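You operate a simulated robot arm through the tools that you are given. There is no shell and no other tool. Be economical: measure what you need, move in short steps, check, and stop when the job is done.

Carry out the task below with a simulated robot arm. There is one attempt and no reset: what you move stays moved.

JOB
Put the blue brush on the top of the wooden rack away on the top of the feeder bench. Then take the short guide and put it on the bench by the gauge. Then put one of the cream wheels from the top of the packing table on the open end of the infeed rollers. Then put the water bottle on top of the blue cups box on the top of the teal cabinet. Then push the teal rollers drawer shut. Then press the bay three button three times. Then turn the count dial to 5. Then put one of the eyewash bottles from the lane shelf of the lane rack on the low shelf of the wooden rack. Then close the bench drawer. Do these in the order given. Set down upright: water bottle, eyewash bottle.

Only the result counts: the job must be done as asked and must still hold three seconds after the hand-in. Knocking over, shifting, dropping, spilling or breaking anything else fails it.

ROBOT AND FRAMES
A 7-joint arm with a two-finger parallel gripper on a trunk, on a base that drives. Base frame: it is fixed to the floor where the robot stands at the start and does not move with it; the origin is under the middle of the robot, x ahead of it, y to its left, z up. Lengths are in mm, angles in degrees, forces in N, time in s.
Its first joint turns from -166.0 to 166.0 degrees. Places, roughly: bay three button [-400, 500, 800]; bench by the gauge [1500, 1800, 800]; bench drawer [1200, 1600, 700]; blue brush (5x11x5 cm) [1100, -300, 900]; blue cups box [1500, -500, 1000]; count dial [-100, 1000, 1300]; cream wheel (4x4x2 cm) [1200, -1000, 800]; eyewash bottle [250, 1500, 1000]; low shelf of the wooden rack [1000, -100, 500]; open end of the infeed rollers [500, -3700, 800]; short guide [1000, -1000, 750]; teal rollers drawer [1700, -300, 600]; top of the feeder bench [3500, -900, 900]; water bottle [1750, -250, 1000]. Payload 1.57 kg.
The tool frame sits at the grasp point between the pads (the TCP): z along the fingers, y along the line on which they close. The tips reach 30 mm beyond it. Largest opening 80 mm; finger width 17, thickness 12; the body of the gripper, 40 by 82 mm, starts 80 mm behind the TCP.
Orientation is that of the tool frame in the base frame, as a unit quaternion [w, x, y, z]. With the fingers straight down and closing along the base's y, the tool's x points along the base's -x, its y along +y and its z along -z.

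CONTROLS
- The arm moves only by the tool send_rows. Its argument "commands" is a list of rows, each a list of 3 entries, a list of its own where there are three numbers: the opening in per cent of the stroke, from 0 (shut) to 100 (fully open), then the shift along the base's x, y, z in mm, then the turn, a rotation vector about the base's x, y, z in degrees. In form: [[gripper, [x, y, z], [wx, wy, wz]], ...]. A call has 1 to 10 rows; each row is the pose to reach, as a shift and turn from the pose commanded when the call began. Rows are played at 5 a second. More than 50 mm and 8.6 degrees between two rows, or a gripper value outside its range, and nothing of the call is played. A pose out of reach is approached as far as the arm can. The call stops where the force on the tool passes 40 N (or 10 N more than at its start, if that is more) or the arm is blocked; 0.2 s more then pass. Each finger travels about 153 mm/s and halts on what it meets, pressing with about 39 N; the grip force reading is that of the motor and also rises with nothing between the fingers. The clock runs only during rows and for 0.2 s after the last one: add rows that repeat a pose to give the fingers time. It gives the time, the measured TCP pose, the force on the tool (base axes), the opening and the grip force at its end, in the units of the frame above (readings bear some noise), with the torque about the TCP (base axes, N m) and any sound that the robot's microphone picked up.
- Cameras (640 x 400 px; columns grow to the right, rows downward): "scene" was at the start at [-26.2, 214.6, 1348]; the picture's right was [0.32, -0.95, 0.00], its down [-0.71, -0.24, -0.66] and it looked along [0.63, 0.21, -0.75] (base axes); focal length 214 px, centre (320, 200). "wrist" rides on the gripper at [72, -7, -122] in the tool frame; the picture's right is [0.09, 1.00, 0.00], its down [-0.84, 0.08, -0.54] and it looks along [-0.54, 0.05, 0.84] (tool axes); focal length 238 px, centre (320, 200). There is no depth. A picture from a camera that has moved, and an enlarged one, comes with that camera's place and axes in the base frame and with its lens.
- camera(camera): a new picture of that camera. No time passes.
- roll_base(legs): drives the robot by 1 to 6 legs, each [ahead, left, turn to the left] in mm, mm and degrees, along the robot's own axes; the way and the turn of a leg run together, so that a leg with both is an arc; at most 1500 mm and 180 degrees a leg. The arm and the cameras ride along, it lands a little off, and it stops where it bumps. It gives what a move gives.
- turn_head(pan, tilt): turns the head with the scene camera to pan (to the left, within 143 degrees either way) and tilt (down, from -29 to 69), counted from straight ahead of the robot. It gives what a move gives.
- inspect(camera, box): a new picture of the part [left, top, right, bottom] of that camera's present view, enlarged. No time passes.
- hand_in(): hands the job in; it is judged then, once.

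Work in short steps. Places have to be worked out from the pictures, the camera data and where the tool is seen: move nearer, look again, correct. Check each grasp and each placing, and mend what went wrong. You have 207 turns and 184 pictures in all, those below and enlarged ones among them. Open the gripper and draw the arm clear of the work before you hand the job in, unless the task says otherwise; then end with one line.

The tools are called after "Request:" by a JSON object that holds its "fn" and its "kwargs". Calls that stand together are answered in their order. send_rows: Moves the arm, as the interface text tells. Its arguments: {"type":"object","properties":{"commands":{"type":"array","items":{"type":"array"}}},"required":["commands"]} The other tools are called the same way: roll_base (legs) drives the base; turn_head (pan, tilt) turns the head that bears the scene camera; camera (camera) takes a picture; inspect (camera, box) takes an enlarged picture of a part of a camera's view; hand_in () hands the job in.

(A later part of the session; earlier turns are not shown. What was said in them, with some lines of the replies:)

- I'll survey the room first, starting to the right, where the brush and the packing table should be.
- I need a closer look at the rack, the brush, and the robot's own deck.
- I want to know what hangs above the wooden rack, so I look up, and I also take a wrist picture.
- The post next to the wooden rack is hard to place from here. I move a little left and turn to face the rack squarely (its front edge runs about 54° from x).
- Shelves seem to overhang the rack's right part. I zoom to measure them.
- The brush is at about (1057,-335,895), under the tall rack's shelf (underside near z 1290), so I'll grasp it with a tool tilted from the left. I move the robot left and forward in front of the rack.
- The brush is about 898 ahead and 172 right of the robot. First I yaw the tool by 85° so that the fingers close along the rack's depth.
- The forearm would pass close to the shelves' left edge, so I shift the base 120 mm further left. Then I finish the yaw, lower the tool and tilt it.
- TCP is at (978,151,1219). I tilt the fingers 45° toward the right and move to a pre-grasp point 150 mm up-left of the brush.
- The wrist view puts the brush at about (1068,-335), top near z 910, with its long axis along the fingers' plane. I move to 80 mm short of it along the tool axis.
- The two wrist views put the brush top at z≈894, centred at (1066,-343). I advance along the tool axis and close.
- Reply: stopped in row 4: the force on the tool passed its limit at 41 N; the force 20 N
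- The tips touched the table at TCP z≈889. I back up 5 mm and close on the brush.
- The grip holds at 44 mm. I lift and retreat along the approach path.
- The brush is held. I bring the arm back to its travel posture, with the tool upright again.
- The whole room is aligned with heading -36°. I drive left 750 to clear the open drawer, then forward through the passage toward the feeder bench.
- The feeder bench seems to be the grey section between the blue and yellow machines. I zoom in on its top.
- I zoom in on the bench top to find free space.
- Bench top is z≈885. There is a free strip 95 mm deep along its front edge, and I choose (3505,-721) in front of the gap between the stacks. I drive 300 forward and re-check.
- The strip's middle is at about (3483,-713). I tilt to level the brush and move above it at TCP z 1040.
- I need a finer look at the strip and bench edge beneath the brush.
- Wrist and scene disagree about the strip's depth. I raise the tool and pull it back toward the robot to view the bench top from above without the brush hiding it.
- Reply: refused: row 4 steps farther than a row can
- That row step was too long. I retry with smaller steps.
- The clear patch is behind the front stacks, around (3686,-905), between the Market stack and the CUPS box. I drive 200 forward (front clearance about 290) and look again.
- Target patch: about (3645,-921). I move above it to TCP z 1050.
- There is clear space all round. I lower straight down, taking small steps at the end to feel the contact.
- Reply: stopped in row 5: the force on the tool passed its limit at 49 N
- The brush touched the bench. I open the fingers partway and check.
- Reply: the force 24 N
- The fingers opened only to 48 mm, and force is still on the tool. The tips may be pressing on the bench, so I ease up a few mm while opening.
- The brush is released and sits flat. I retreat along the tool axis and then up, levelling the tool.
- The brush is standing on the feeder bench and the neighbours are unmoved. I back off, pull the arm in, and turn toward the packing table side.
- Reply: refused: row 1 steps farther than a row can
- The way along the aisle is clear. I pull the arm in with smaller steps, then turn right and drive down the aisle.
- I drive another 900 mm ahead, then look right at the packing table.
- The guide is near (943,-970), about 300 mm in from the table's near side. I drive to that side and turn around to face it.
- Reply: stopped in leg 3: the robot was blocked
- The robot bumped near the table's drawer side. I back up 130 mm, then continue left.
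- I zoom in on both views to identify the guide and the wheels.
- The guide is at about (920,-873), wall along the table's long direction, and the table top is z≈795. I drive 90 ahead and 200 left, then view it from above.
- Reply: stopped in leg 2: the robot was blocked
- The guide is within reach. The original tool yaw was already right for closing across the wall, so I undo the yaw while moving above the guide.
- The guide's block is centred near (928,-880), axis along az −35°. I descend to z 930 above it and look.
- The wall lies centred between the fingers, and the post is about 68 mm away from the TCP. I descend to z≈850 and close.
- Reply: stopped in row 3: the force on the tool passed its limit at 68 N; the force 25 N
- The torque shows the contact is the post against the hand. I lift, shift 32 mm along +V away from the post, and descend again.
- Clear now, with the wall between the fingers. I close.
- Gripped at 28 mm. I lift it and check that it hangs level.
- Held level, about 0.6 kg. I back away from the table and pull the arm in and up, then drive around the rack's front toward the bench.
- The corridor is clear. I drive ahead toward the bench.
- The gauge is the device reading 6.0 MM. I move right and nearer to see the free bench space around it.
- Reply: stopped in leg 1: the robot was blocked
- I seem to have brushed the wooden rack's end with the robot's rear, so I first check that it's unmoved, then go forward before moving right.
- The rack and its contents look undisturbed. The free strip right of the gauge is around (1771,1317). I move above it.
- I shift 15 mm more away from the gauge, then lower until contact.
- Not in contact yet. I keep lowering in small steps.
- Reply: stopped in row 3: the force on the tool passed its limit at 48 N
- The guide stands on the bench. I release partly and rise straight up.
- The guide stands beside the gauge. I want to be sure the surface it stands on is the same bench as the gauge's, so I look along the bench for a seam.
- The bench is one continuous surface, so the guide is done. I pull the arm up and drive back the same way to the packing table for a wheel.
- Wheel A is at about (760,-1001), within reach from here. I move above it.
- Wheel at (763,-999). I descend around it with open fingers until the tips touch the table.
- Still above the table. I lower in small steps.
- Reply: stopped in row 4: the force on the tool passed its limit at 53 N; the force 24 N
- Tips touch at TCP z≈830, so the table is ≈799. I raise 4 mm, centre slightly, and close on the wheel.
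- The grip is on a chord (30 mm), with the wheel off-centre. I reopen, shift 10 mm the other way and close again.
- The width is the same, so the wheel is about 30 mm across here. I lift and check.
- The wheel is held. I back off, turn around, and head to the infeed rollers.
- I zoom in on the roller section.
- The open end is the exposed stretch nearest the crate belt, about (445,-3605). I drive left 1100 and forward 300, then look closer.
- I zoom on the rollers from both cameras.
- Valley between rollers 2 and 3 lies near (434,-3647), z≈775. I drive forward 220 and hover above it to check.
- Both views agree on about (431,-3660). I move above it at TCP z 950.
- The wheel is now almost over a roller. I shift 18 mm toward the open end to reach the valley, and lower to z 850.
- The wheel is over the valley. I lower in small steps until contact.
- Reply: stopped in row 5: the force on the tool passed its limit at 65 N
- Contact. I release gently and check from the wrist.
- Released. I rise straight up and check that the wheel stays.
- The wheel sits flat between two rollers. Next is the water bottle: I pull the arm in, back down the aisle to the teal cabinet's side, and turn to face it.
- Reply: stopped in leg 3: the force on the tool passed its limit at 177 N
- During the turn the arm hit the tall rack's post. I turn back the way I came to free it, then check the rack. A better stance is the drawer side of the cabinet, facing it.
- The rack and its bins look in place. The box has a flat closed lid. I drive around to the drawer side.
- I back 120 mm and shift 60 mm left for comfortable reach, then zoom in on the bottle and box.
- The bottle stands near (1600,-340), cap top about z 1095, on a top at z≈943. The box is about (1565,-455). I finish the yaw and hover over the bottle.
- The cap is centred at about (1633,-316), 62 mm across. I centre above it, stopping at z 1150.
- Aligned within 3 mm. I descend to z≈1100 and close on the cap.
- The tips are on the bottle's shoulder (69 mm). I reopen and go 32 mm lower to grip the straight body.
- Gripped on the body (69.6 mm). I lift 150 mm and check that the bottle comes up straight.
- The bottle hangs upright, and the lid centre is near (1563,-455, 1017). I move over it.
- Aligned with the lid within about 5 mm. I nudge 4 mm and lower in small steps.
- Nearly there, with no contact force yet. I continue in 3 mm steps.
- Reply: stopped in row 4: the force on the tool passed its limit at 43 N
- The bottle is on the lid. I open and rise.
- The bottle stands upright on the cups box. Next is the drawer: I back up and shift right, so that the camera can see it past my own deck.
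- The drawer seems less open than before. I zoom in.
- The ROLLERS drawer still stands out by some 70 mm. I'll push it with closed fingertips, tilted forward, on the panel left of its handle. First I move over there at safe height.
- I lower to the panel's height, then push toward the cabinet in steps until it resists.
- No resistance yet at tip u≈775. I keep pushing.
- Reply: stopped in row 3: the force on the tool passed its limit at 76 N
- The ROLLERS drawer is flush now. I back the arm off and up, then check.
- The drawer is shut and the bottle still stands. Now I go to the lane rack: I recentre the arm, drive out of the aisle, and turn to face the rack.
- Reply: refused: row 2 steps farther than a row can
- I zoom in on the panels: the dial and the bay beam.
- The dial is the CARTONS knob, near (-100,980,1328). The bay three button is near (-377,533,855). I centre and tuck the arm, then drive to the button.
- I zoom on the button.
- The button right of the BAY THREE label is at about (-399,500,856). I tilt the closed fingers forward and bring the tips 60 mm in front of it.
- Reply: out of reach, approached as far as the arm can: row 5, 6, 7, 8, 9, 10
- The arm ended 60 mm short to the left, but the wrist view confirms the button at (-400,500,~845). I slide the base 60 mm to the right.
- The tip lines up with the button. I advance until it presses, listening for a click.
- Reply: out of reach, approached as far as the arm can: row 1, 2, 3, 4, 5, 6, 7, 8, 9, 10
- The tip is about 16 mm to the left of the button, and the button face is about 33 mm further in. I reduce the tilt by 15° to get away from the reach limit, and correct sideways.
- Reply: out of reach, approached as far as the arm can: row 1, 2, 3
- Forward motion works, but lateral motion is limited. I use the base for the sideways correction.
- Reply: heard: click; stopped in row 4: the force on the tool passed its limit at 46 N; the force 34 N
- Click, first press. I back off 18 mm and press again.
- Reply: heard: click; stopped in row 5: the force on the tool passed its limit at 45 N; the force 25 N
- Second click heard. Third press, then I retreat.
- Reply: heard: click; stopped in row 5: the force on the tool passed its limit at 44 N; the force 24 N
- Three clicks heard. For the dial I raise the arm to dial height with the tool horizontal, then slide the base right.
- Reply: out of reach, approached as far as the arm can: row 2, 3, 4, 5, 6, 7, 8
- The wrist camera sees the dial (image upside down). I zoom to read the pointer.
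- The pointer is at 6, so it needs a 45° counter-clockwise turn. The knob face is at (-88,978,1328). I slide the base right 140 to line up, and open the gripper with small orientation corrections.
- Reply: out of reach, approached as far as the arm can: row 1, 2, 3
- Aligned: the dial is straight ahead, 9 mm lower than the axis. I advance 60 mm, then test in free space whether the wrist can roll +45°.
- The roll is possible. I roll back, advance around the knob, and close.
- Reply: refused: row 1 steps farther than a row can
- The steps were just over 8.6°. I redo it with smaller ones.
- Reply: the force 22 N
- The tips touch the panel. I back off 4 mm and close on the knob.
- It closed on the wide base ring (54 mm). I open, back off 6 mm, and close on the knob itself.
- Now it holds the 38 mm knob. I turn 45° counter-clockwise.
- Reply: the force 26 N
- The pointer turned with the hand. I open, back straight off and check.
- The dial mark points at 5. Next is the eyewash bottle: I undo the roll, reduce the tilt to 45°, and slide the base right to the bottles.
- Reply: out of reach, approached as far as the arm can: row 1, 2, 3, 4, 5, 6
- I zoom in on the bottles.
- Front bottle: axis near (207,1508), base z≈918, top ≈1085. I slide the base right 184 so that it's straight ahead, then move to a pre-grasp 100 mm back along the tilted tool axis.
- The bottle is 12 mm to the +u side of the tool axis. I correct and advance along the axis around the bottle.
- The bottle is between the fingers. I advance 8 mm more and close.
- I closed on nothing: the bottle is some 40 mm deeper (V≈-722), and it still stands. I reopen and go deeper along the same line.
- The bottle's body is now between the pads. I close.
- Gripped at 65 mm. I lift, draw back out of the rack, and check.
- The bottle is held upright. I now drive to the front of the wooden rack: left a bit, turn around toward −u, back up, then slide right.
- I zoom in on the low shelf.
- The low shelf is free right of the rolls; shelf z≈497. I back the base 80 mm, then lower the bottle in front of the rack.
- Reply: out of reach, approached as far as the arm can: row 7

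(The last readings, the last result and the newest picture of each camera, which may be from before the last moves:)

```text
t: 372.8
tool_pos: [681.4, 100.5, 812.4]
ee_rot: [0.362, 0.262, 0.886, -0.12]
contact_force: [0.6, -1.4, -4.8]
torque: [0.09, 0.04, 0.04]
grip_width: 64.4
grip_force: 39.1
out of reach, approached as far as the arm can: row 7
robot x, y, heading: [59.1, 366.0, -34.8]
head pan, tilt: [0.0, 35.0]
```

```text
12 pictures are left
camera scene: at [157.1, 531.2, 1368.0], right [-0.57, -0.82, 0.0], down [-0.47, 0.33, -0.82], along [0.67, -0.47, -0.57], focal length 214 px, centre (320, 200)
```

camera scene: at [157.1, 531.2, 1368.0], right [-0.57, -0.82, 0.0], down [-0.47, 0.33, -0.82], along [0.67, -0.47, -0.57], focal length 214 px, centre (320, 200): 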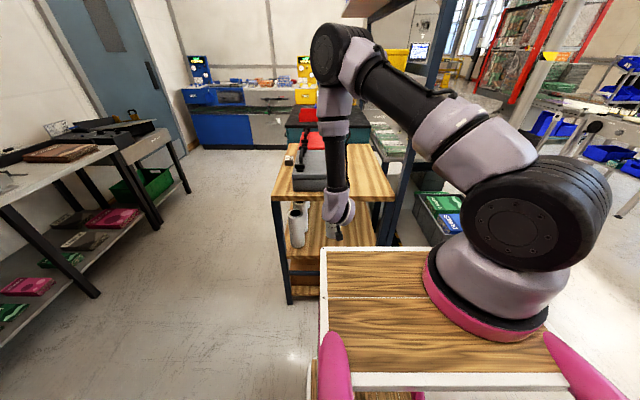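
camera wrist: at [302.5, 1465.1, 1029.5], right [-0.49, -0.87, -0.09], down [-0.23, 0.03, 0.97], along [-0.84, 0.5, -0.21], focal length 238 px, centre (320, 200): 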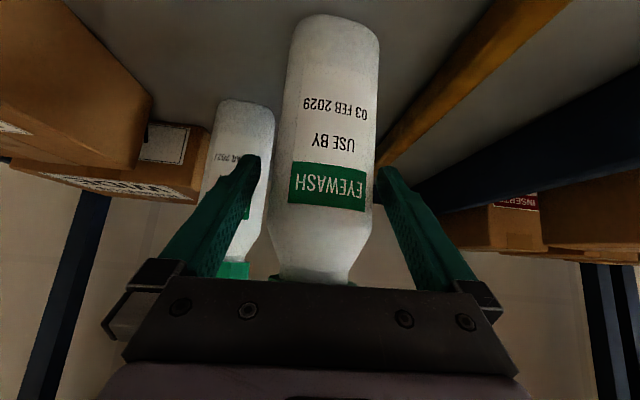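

The arm is too cramped to go lower straight ahead. As with the drawer, I slide the base 250 mm right and move the hand 200 mm left, to gain radius.

Request:
{"fn": "roll_base", "kwargs": {"legs": [[0, -250, 0]]}}

Request:
{"fn": "send_rows", "kwargs": {"commands": [[0, [14, 20, 25], [0, 0, 0]], [0, [34, 49, 25], [0, 0, 0]], [0, [57, 82, 25], [0, 0, 0]], [0, [80, 115, 25], [0, 0, 0]], [0, [103, 148, 25], [0, 0, 0]], [0, [114, 164, 0], [0, 0, 0]], [0, [114, 164, -40], [0, 0, 0]], [0, [114, 164, -80], [0, 0, 0]]]}}

```text
t: 374.7
tool_pos: [536.4, -111.4, 811.7]
ee_rot: [0.363, 0.262, 0.886, -0.121]
contact_force: [0.8, 0.5, -5.5]
torque: [0.03, 0.06, -0.02]
grip_width: 64.2
grip_force: 38.7
robot x, y, heading: [-83.5, 158.2, -34.6]
head pan, tilt: [0.0, 35.0]
```

```text
t: 376.5
tool_pos: [650.2, 52.2, 729.8]
ee_rot: [0.362, 0.264, 0.886, -0.122]
contact_force: [0.5, -0.3, -5.0]
torque: [0.04, 0.03, -0.04]
grip_width: 64.8
grip_force: 38.7
robot x, y, heading: [-87.8, 159.5, -34.9]
head pan, tilt: [0.0, 35.0]
```

Reachable now. I lower to z 640, then move the bottle 147 mm in under the top.

Request:
{"fn": "send_rows", "kwargs": {"commands": [[0, [0, 0, -45], [0, 0, 0]], [0, [0, 0, -88], [0, 0, 0]], [0, [30, -21, -88], [0, 0, 0]], [0, [60, -42, -88], [0, 0, 0]], [0, [90, -63, -88], [0, 0, 0]], [0, [120, -84, -88], [0, 0, 0]]]}}

Request:
{"fn": "inspect", "kwargs": {"camera": "scene", "box": [150, 150, 350, 300]}}

```text
t: 377.9
tool_pos: [771.0, -30.7, 643.5]
ee_rot: [0.363, 0.263, 0.886, -0.122]
contact_force: [0.7, 0.3, -4.7]
torque: [0.03, 0.02, 0.0]
grip_width: 64.6
grip_force: 39.3
robot x, y, heading: [-85.7, 162.2, -34.9]
head pan, tilt: [0.0, 35.0]
```

```text
2.67 times, centred on (250, 225) of scene
camera zoom: at [12.1, 321.2, 1368.0], right [-0.57, -0.82, 0.0], down [-0.47, 0.33, -0.82], along [0.67, -0.47, -0.57], focal length 572 px, centre (507, 133)
```

zoom: 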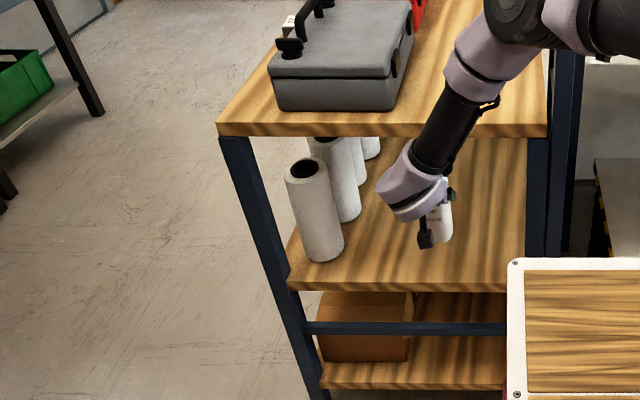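

The bottle is over the low shelf, clear of the rolls. I lower until it touches.

Request:
{"fn": "send_rows", "kwargs": {"commands": [[0, [0, 0, -20], [0, 0, 0]], [0, [0, 0, -32], [0, 0, 0]], [0, [0, 0, -38], [0, 0, 0]], [0, [0, 0, -43], [0, 0, 0]], [0, [0, 0, -47], [0, 0, 0]], [0, [0, 0, -51], [0, 0, 0]], [0, [0, 0, -55], [0, 0, 0]], [0, [0, 0, -59], [0, 0, 0]], [0, [0, 0, -63], [0, 0, 0]], [0, [0, 0, -67], [0, 0, 0]]]}}

Request:
{"fn": "inspect", "kwargs": {"camera": "scene", "box": [190, 170, 350, 290]}}

```text
t: 380.1
tool_pos: [771.1, -32.4, 578.0]
ee_rot: [0.363, 0.264, 0.885, -0.121]
contact_force: [3.1, -0.9, 34.9]
torque: [0.47, -1.04, -0.01]
grip_width: 64.8
grip_force: 39.0
robot x, y, heading: [-86.5, 159.6, -35.1]
head pan, tilt: [0.0, 35.0]
```

```text
3.33 times, centred on (270, 230) of scene
camera zoom: at [10.8, 321.2, 1368.1], right [-0.57, -0.82, 0.0], down [-0.47, 0.33, -0.82], along [0.67, -0.47, -0.57], focal length 715 px, centre (487, 100)
```

zoom: 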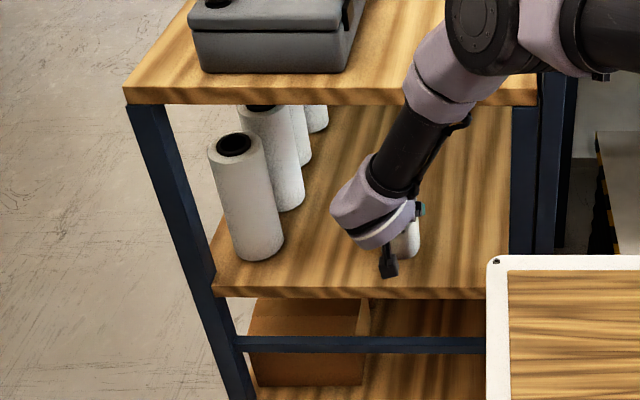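

Contact with the shelf. I ease up 2 mm and open, then retreat along the tool axis.

Request:
{"fn": "send_rows", "kwargs": {"commands": [[0, [0, 0, 2], [0, 0, 0]], [85, [0, 0, 2], [0, 0, 0]], [92, [0, 0, 2], [0, 0, 0]], [100, [0, 0, 2], [0, 0, 0]], [100, [0, 0, 2], [0, 0, 0]]]}}

Request:
{"fn": "camera", "kwargs": {"camera": "wrist"}}

```text
t: 381.3
tool_pos: [770.9, -31.4, 578.4]
ee_rot: [0.363, 0.263, 0.886, -0.123]
contact_force: [0.4, -0.3, 0.0]
torque: [0.01, 0.03, 0.02]
grip_width: 79.8
grip_force: 0.0
robot x, y, heading: [-85.0, 158.5, -35.0]
head pan, tilt: [0.0, 35.0]
```

```text
9 pictures are left
camera wrist: at [651.9, 39.2, 614.8], right [0.5, 0.86, -0.09], down [0.23, -0.03, 0.97], along [0.84, -0.5, -0.22], focal length 238 px, centre (320, 200)
```

wrist: 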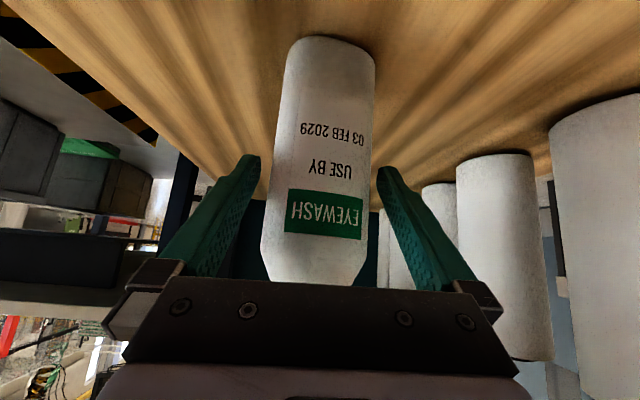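

The bottle stands upright on the low shelf. I retreat straight back, then up.

Request:
{"fn": "send_rows", "kwargs": {"commands": [[100, [-33, 23, 0], [0, 0, 0]], [100, [-66, 46, 0], [0, 0, 0]], [100, [-99, 69, 5], [0, 0, 0]], [100, [-128, 89, 20], [0, 0, 0]], [100, [-128, 89, 65], [0, 0, 0]], [100, [-128, 89, 110], [0, 0, 0]], [100, [-128, 89, 155], [0, 0, 0]], [100, [-128, 89, 200], [0, 0, 0]], [100, [-128, 89, 245], [0, 0, 0]], [100, [-128, 89, 290], [0, 0, 0]]]}}

Request:
{"fn": "send_rows", "kwargs": {"commands": [[50, [0, 0, 45], [0, 0, 0]], [0, [0, 0, 90], [0, 0, 0]], [0, [0, 0, 135], [0, 0, 0]], [0, [0, 0, 180], [0, 0, 0]], [0, [-11, -16, 225], [0, 0, 0]], [0, [-34, -49, 250], [0, 0, 0]], [0, [-57, -82, 270], [0, 0, 0]], [0, [-80, -115, 290], [0, 0, 0]]]}}

Request:
{"fn": "inspect", "kwargs": {"camera": "scene", "box": [150, 150, 350, 300]}}

```text
t: 383.5
tool_pos: [642.6, 59.4, 868.7]
ee_rot: [0.363, 0.262, 0.886, -0.121]
contact_force: [-0.8, -0.3, 0.0]
torque: [-0.02, 0.01, 0.02]
grip_width: 80.1
grip_force: 0.1
robot x, y, heading: [-86.3, 164.4, -35.1]
head pan, tilt: [0.0, 35.0]
```

```text
t: 385.3
tool_pos: [561.3, -55.2, 1158.4]
ee_rot: [0.362, 0.263, 0.886, -0.121]
contact_force: [0.0, 0.3, -0.8]
torque: [-0.02, 0.02, -0.03]
grip_width: 0.0
grip_force: 21.1
robot x, y, heading: [-88.6, 161.6, -34.7]
head pan, tilt: [0.0, 35.0]
```

```text
2.67 times, centred on (250, 225) of scene
camera zoom: at [12.6, 321.3, 1367.9], right [-0.57, -0.82, 0.0], down [-0.47, 0.33, -0.82], along [0.67, -0.47, -0.57], focal length 572 px, centre (507, 133)
```

zoom: 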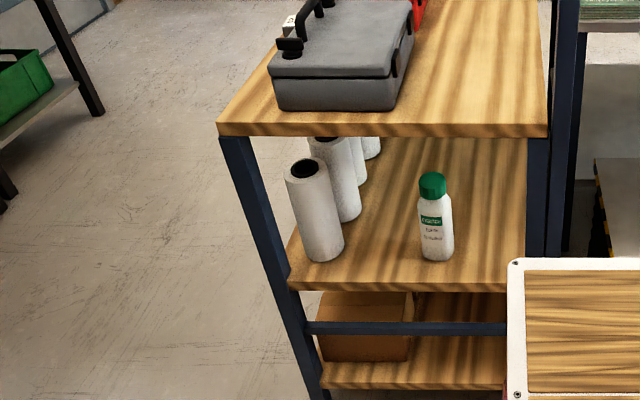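

The eyewash bottle stands upright on the low shelf. Last is the bench drawer: I turn to face the bench and drive up to it.

Request:
{"fn": "roll_base", "kwargs": {"legs": [[60, 0, 0], [0, 0, 90], [0, -296, 0], [960, 0, 0]]}}

Request:
{"fn": "turn_head", "kwargs": {"pan": 10, "tilt": 30}}

Request:
{"fn": "camera", "kwargs": {"camera": "scene"}}

```text
t: 396.2
tool_pos: [971.0, 1360.0, 1159.5]
ee_rot: [0.343, -0.434, 0.816, 0.167]
contact_force: [-0.5, 0.1, -0.2]
torque: [-0.03, 0.0, 0.0]
grip_width: 0.0
grip_force: 21.4
robot x, y, heading: [746.2, 715.9, 54.2]
head pan, tilt: [0.0, 35.0]
```

```text
t: 396.9
tool_pos: [971.6, 1358.9, 1159.2]
ee_rot: [0.344, -0.435, 0.815, 0.168]
contact_force: [0.4, -1.0, -0.4]
torque: [0.01, 0.01, 0.01]
grip_width: 0.0
grip_force: 21.3
robot x, y, heading: [750.9, 714.5, 54.3]
head pan, tilt: [10.0, 30.0]
```

```text
7 pictures are left
camera scene: at [572.5, 826.8, 1375.8], right [0.9, -0.43, 0.0], down [-0.22, -0.45, -0.87], along [0.38, 0.78, -0.5], focal length 214 px, centre (320, 200)
```

scene: 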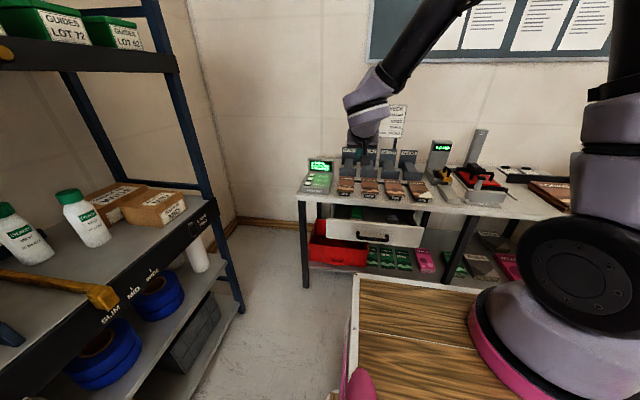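

The remaining bottles stand undisturbed. The drawer front is at u≈1873, and the panel part left of the handle at V≈-25. I lower the closed fingertips in front of it.

Request:
{"fn": "send_rows", "kwargs": {"commands": [[0, [12, 40, -10], [0, 0, 0]], [0, [26, 78, -25], [0, 0, 0]], [0, [26, 104, -62], [0, 0, 0]], [0, [26, 104, -110], [0, 0, 0]], [0, [26, 104, -158], [0, 0, 0]], [0, [26, 104, -206], [0, 0, 0]], [0, [26, 104, -254], [0, 0, 0]], [0, [26, 104, -302], [0, 0, 0]], [0, [26, 104, -350], [0, 0, 0]], [0, [26, 104, -398], [0, 0, 0]]]}}

Request:
{"fn": "inspect", "kwargs": {"camera": "scene", "box": [270, 120, 470, 280]}}

```text
t: 399.1
tool_pos: [996.2, 1466.4, 760.9]
ee_rot: [0.343, -0.434, 0.816, 0.168]
contact_force: [0.3, 0.7, -0.1]
torque: [0.02, -0.01, -0.02]
grip_width: 0.2
grip_force: 21.4
robot x, y, heading: [747.9, 715.6, 54.5]
head pan, tilt: [10.0, 30.0]
```

```text
2.50 times, centred on (370, 200) of scene
camera zoom: at [572.3, 826.5, 1375.8], right [0.9, -0.43, 0.0], down [-0.22, -0.45, -0.87], along [0.38, 0.78, -0.5], focal length 536 px, centre (195, 200)
```

zoom: 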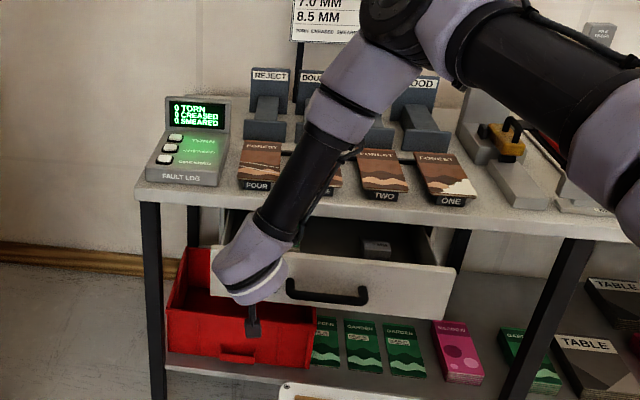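

I lower 20 mm more and push forward until the drawer stops.

Request:
{"fn": "send_rows", "kwargs": {"commands": [[0, [14, 20, -10], [0, 0, 0]], [0, [28, 40, -20], [0, 0, 0]], [0, [40, 57, -20], [0, 0, 0]], [0, [52, 74, -20], [0, 0, 0]], [0, [64, 90, -20], [0, 0, 0]], [0, [75, 106, -20], [0, 0, 0]], [0, [87, 123, -20], [0, 0, 0]], [0, [98, 139, -20], [0, 0, 0]], [0, [110, 155, -20], [0, 0, 0]], [0, [121, 172, -20], [0, 0, 0]]]}}

```text
t: 401.3
tool_pos: [1118.7, 1636.7, 741.4]
ee_rot: [0.344, -0.434, 0.815, 0.168]
contact_force: [0.6, -0.1, -0.2]
torque: [0.01, 0.05, 0.01]
grip_width: 0.0
grip_force: 21.7
robot x, y, heading: [743.4, 715.2, 54.5]
head pan, tilt: [10.0, 30.0]
```

Request:
{"fn": "inspect", "kwargs": {"camera": "scene", "box": [270, 120, 470, 280]}}

```text
2.50 times, centred on (370, 200) of scene
camera zoom: at [572.4, 826.8, 1375.8], right [0.9, -0.43, 0.0], down [-0.22, -0.45, -0.87], along [0.38, 0.78, -0.5], focal length 536 px, centre (195, 200)
```

zoom: 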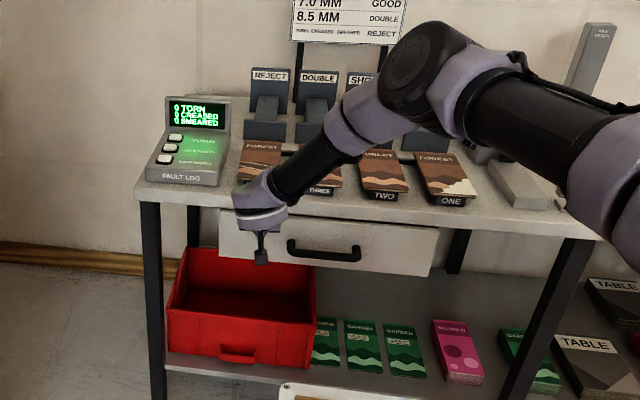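

The drawer is nearly in. I push on in small steps until it stops.

Request:
{"fn": "send_rows", "kwargs": {"commands": [[0, [5, 7, 0], [0, 0, 0]], [0, [9, 13, 0], [0, 0, 0]], [0, [13, 19, 0], [0, 0, 0]], [0, [17, 25, 0], [0, 0, 0]], [0, [21, 31, 0], [0, 0, 0]], [0, [25, 36, 0], [0, 0, 0]], [0, [29, 41, 0], [0, 0, 0]], [0, [33, 47, 0], [0, 0, 0]]]}}

Request:
{"fn": "inspect", "kwargs": {"camera": "scene", "box": [270, 120, 470, 280]}}

```text
t: 402.2
tool_pos: [1125.0, 1653.4, 738.0]
ee_rot: [0.338, -0.435, 0.818, 0.167]
contact_force: [-7.7, -13.0, 6.3]
torque: [-0.07, 0.05, -0.06]
grip_width: 0.2
grip_force: 21.6
robot x, y, heading: [744.4, 713.5, 54.1]
head pan, tilt: [10.0, 30.0]
stopped in row 4: the force on the tool passed its limit at 86 N (the readings are from after the stop); the commanded pose is now the measured one
```

```text
2.50 times, centred on (370, 200) of scene
camera zoom: at [571.8, 825.5, 1375.8], right [0.9, -0.43, 0.0], down [-0.22, -0.45, -0.87], along [0.38, 0.78, -0.5], focal length 536 px, centre (195, 200)
```

zoom: 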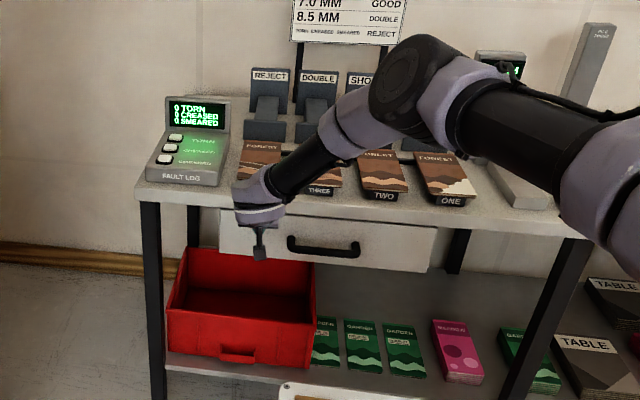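

It stopped hard with the force at the fingertips, so the drawer is home. I draw the arm back and up and check.

Request:
{"fn": "send_rows", "kwargs": {"commands": [[0, [-12, -16, 0], [0, 0, 0]], [0, [-40, -57, 0], [0, 0, 0]], [0, [-68, -97, 0], [0, 0, 0]], [0, [-96, -137, 10], [0, 0, 0]], [0, [-110, -157, 50], [0, 0, 0]], [30, [-110, -157, 98], [0, 0, 0]], [60, [-110, -157, 146], [0, 0, 0]], [100, [-110, -157, 194], [0, 0, 0]], [100, [-110, -157, 242], [0, 0, 0]], [100, [-120, -171, 285], [0, 0, 0]]]}}

Request:
{"fn": "camera", "kwargs": {"camera": "scene"}}

```text
t: 404.4
tool_pos: [1006.4, 1482.8, 1021.3]
ee_rot: [0.339, -0.435, 0.817, 0.166]
contact_force: [-0.3, 0.1, -1.0]
torque: [-0.02, 0.0, -0.02]
grip_width: 80.0
grip_force: 0.1
robot x, y, heading: [744.0, 716.6, 54.4]
head pan, tilt: [10.0, 30.0]
```

```text
3 pictures are left
camera scene: at [572.5, 826.8, 1375.8], right [0.9, -0.43, 0.0], down [-0.22, -0.45, -0.87], along [0.38, 0.78, -0.5], focal length 214 px, centre (320, 200)
```

scene: 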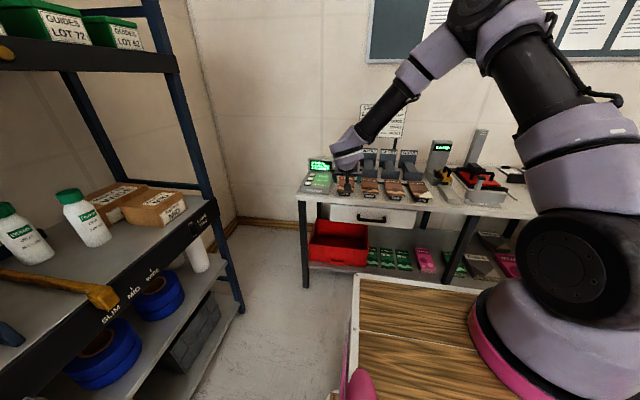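

The drawer is closed and the bench items stand as before. I back off a little to leave the arm clear.

Request:
{"fn": "roll_base", "kwargs": {"legs": [[-150, 0, 0]]}}

Request:
{"fn": "turn_head", "kwargs": {"pan": -110, "tilt": 20}}

Request:
{"fn": "camera", "kwargs": {"camera": "scene"}}

```text
t: 405.8
tool_pos: [916.7, 1361.0, 1022.5]
ee_rot: [0.34, -0.435, 0.817, 0.167]
contact_force: [0.1, 0.4, 0.1]
torque: [-0.01, 0.0, -0.02]
grip_width: 80.1
grip_force: 0.1
robot x, y, heading: [659.9, 594.8, 54.3]
head pan, tilt: [10.0, 30.0]
```

```text
t: 407.8
tool_pos: [918.3, 1361.3, 1022.4]
ee_rot: [0.339, -0.436, 0.817, 0.167]
contact_force: [0.4, 0.1, 0.2]
torque: [0.01, 0.01, 0.0]
grip_width: 79.9
grip_force: 0.1
robot x, y, heading: [659.6, 595.3, 54.4]
head pan, tilt: [-110.0, 20.0]
```

```text
2 pictures are left
camera scene: at [498.3, 545.9, 1391.8], right [-0.82, -0.57, 0.0], down [-0.19, 0.28, -0.94], along [0.53, -0.78, -0.34], focal length 214 px, centre (320, 200)
```

scene: 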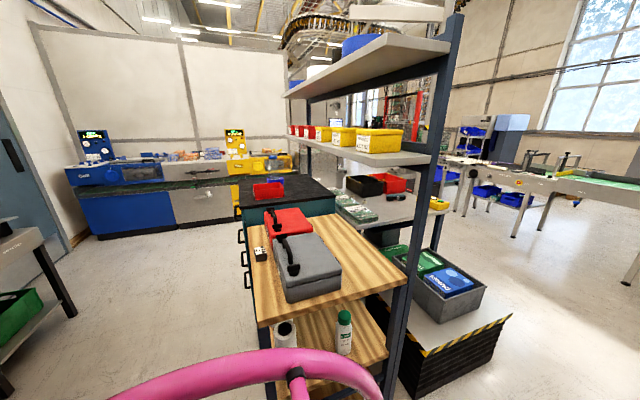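

The eyewash bottle stands on the low shelf, the teal drawers are shut, the water bottle is on the cups box, and the racks look in order. I hand in.

Request:
{"fn": "hand_in", "kwargs": {}}

```text
The job is handed in.
```

All nine steps were done in order and the job is handed in. While driving, the robot bumped the wooden rack and the packing table, and the arm hit the tall rack's post, but everything on them still looked in place. It had also already nudged the rollers drawer partly closed before I pushed it fully shut.
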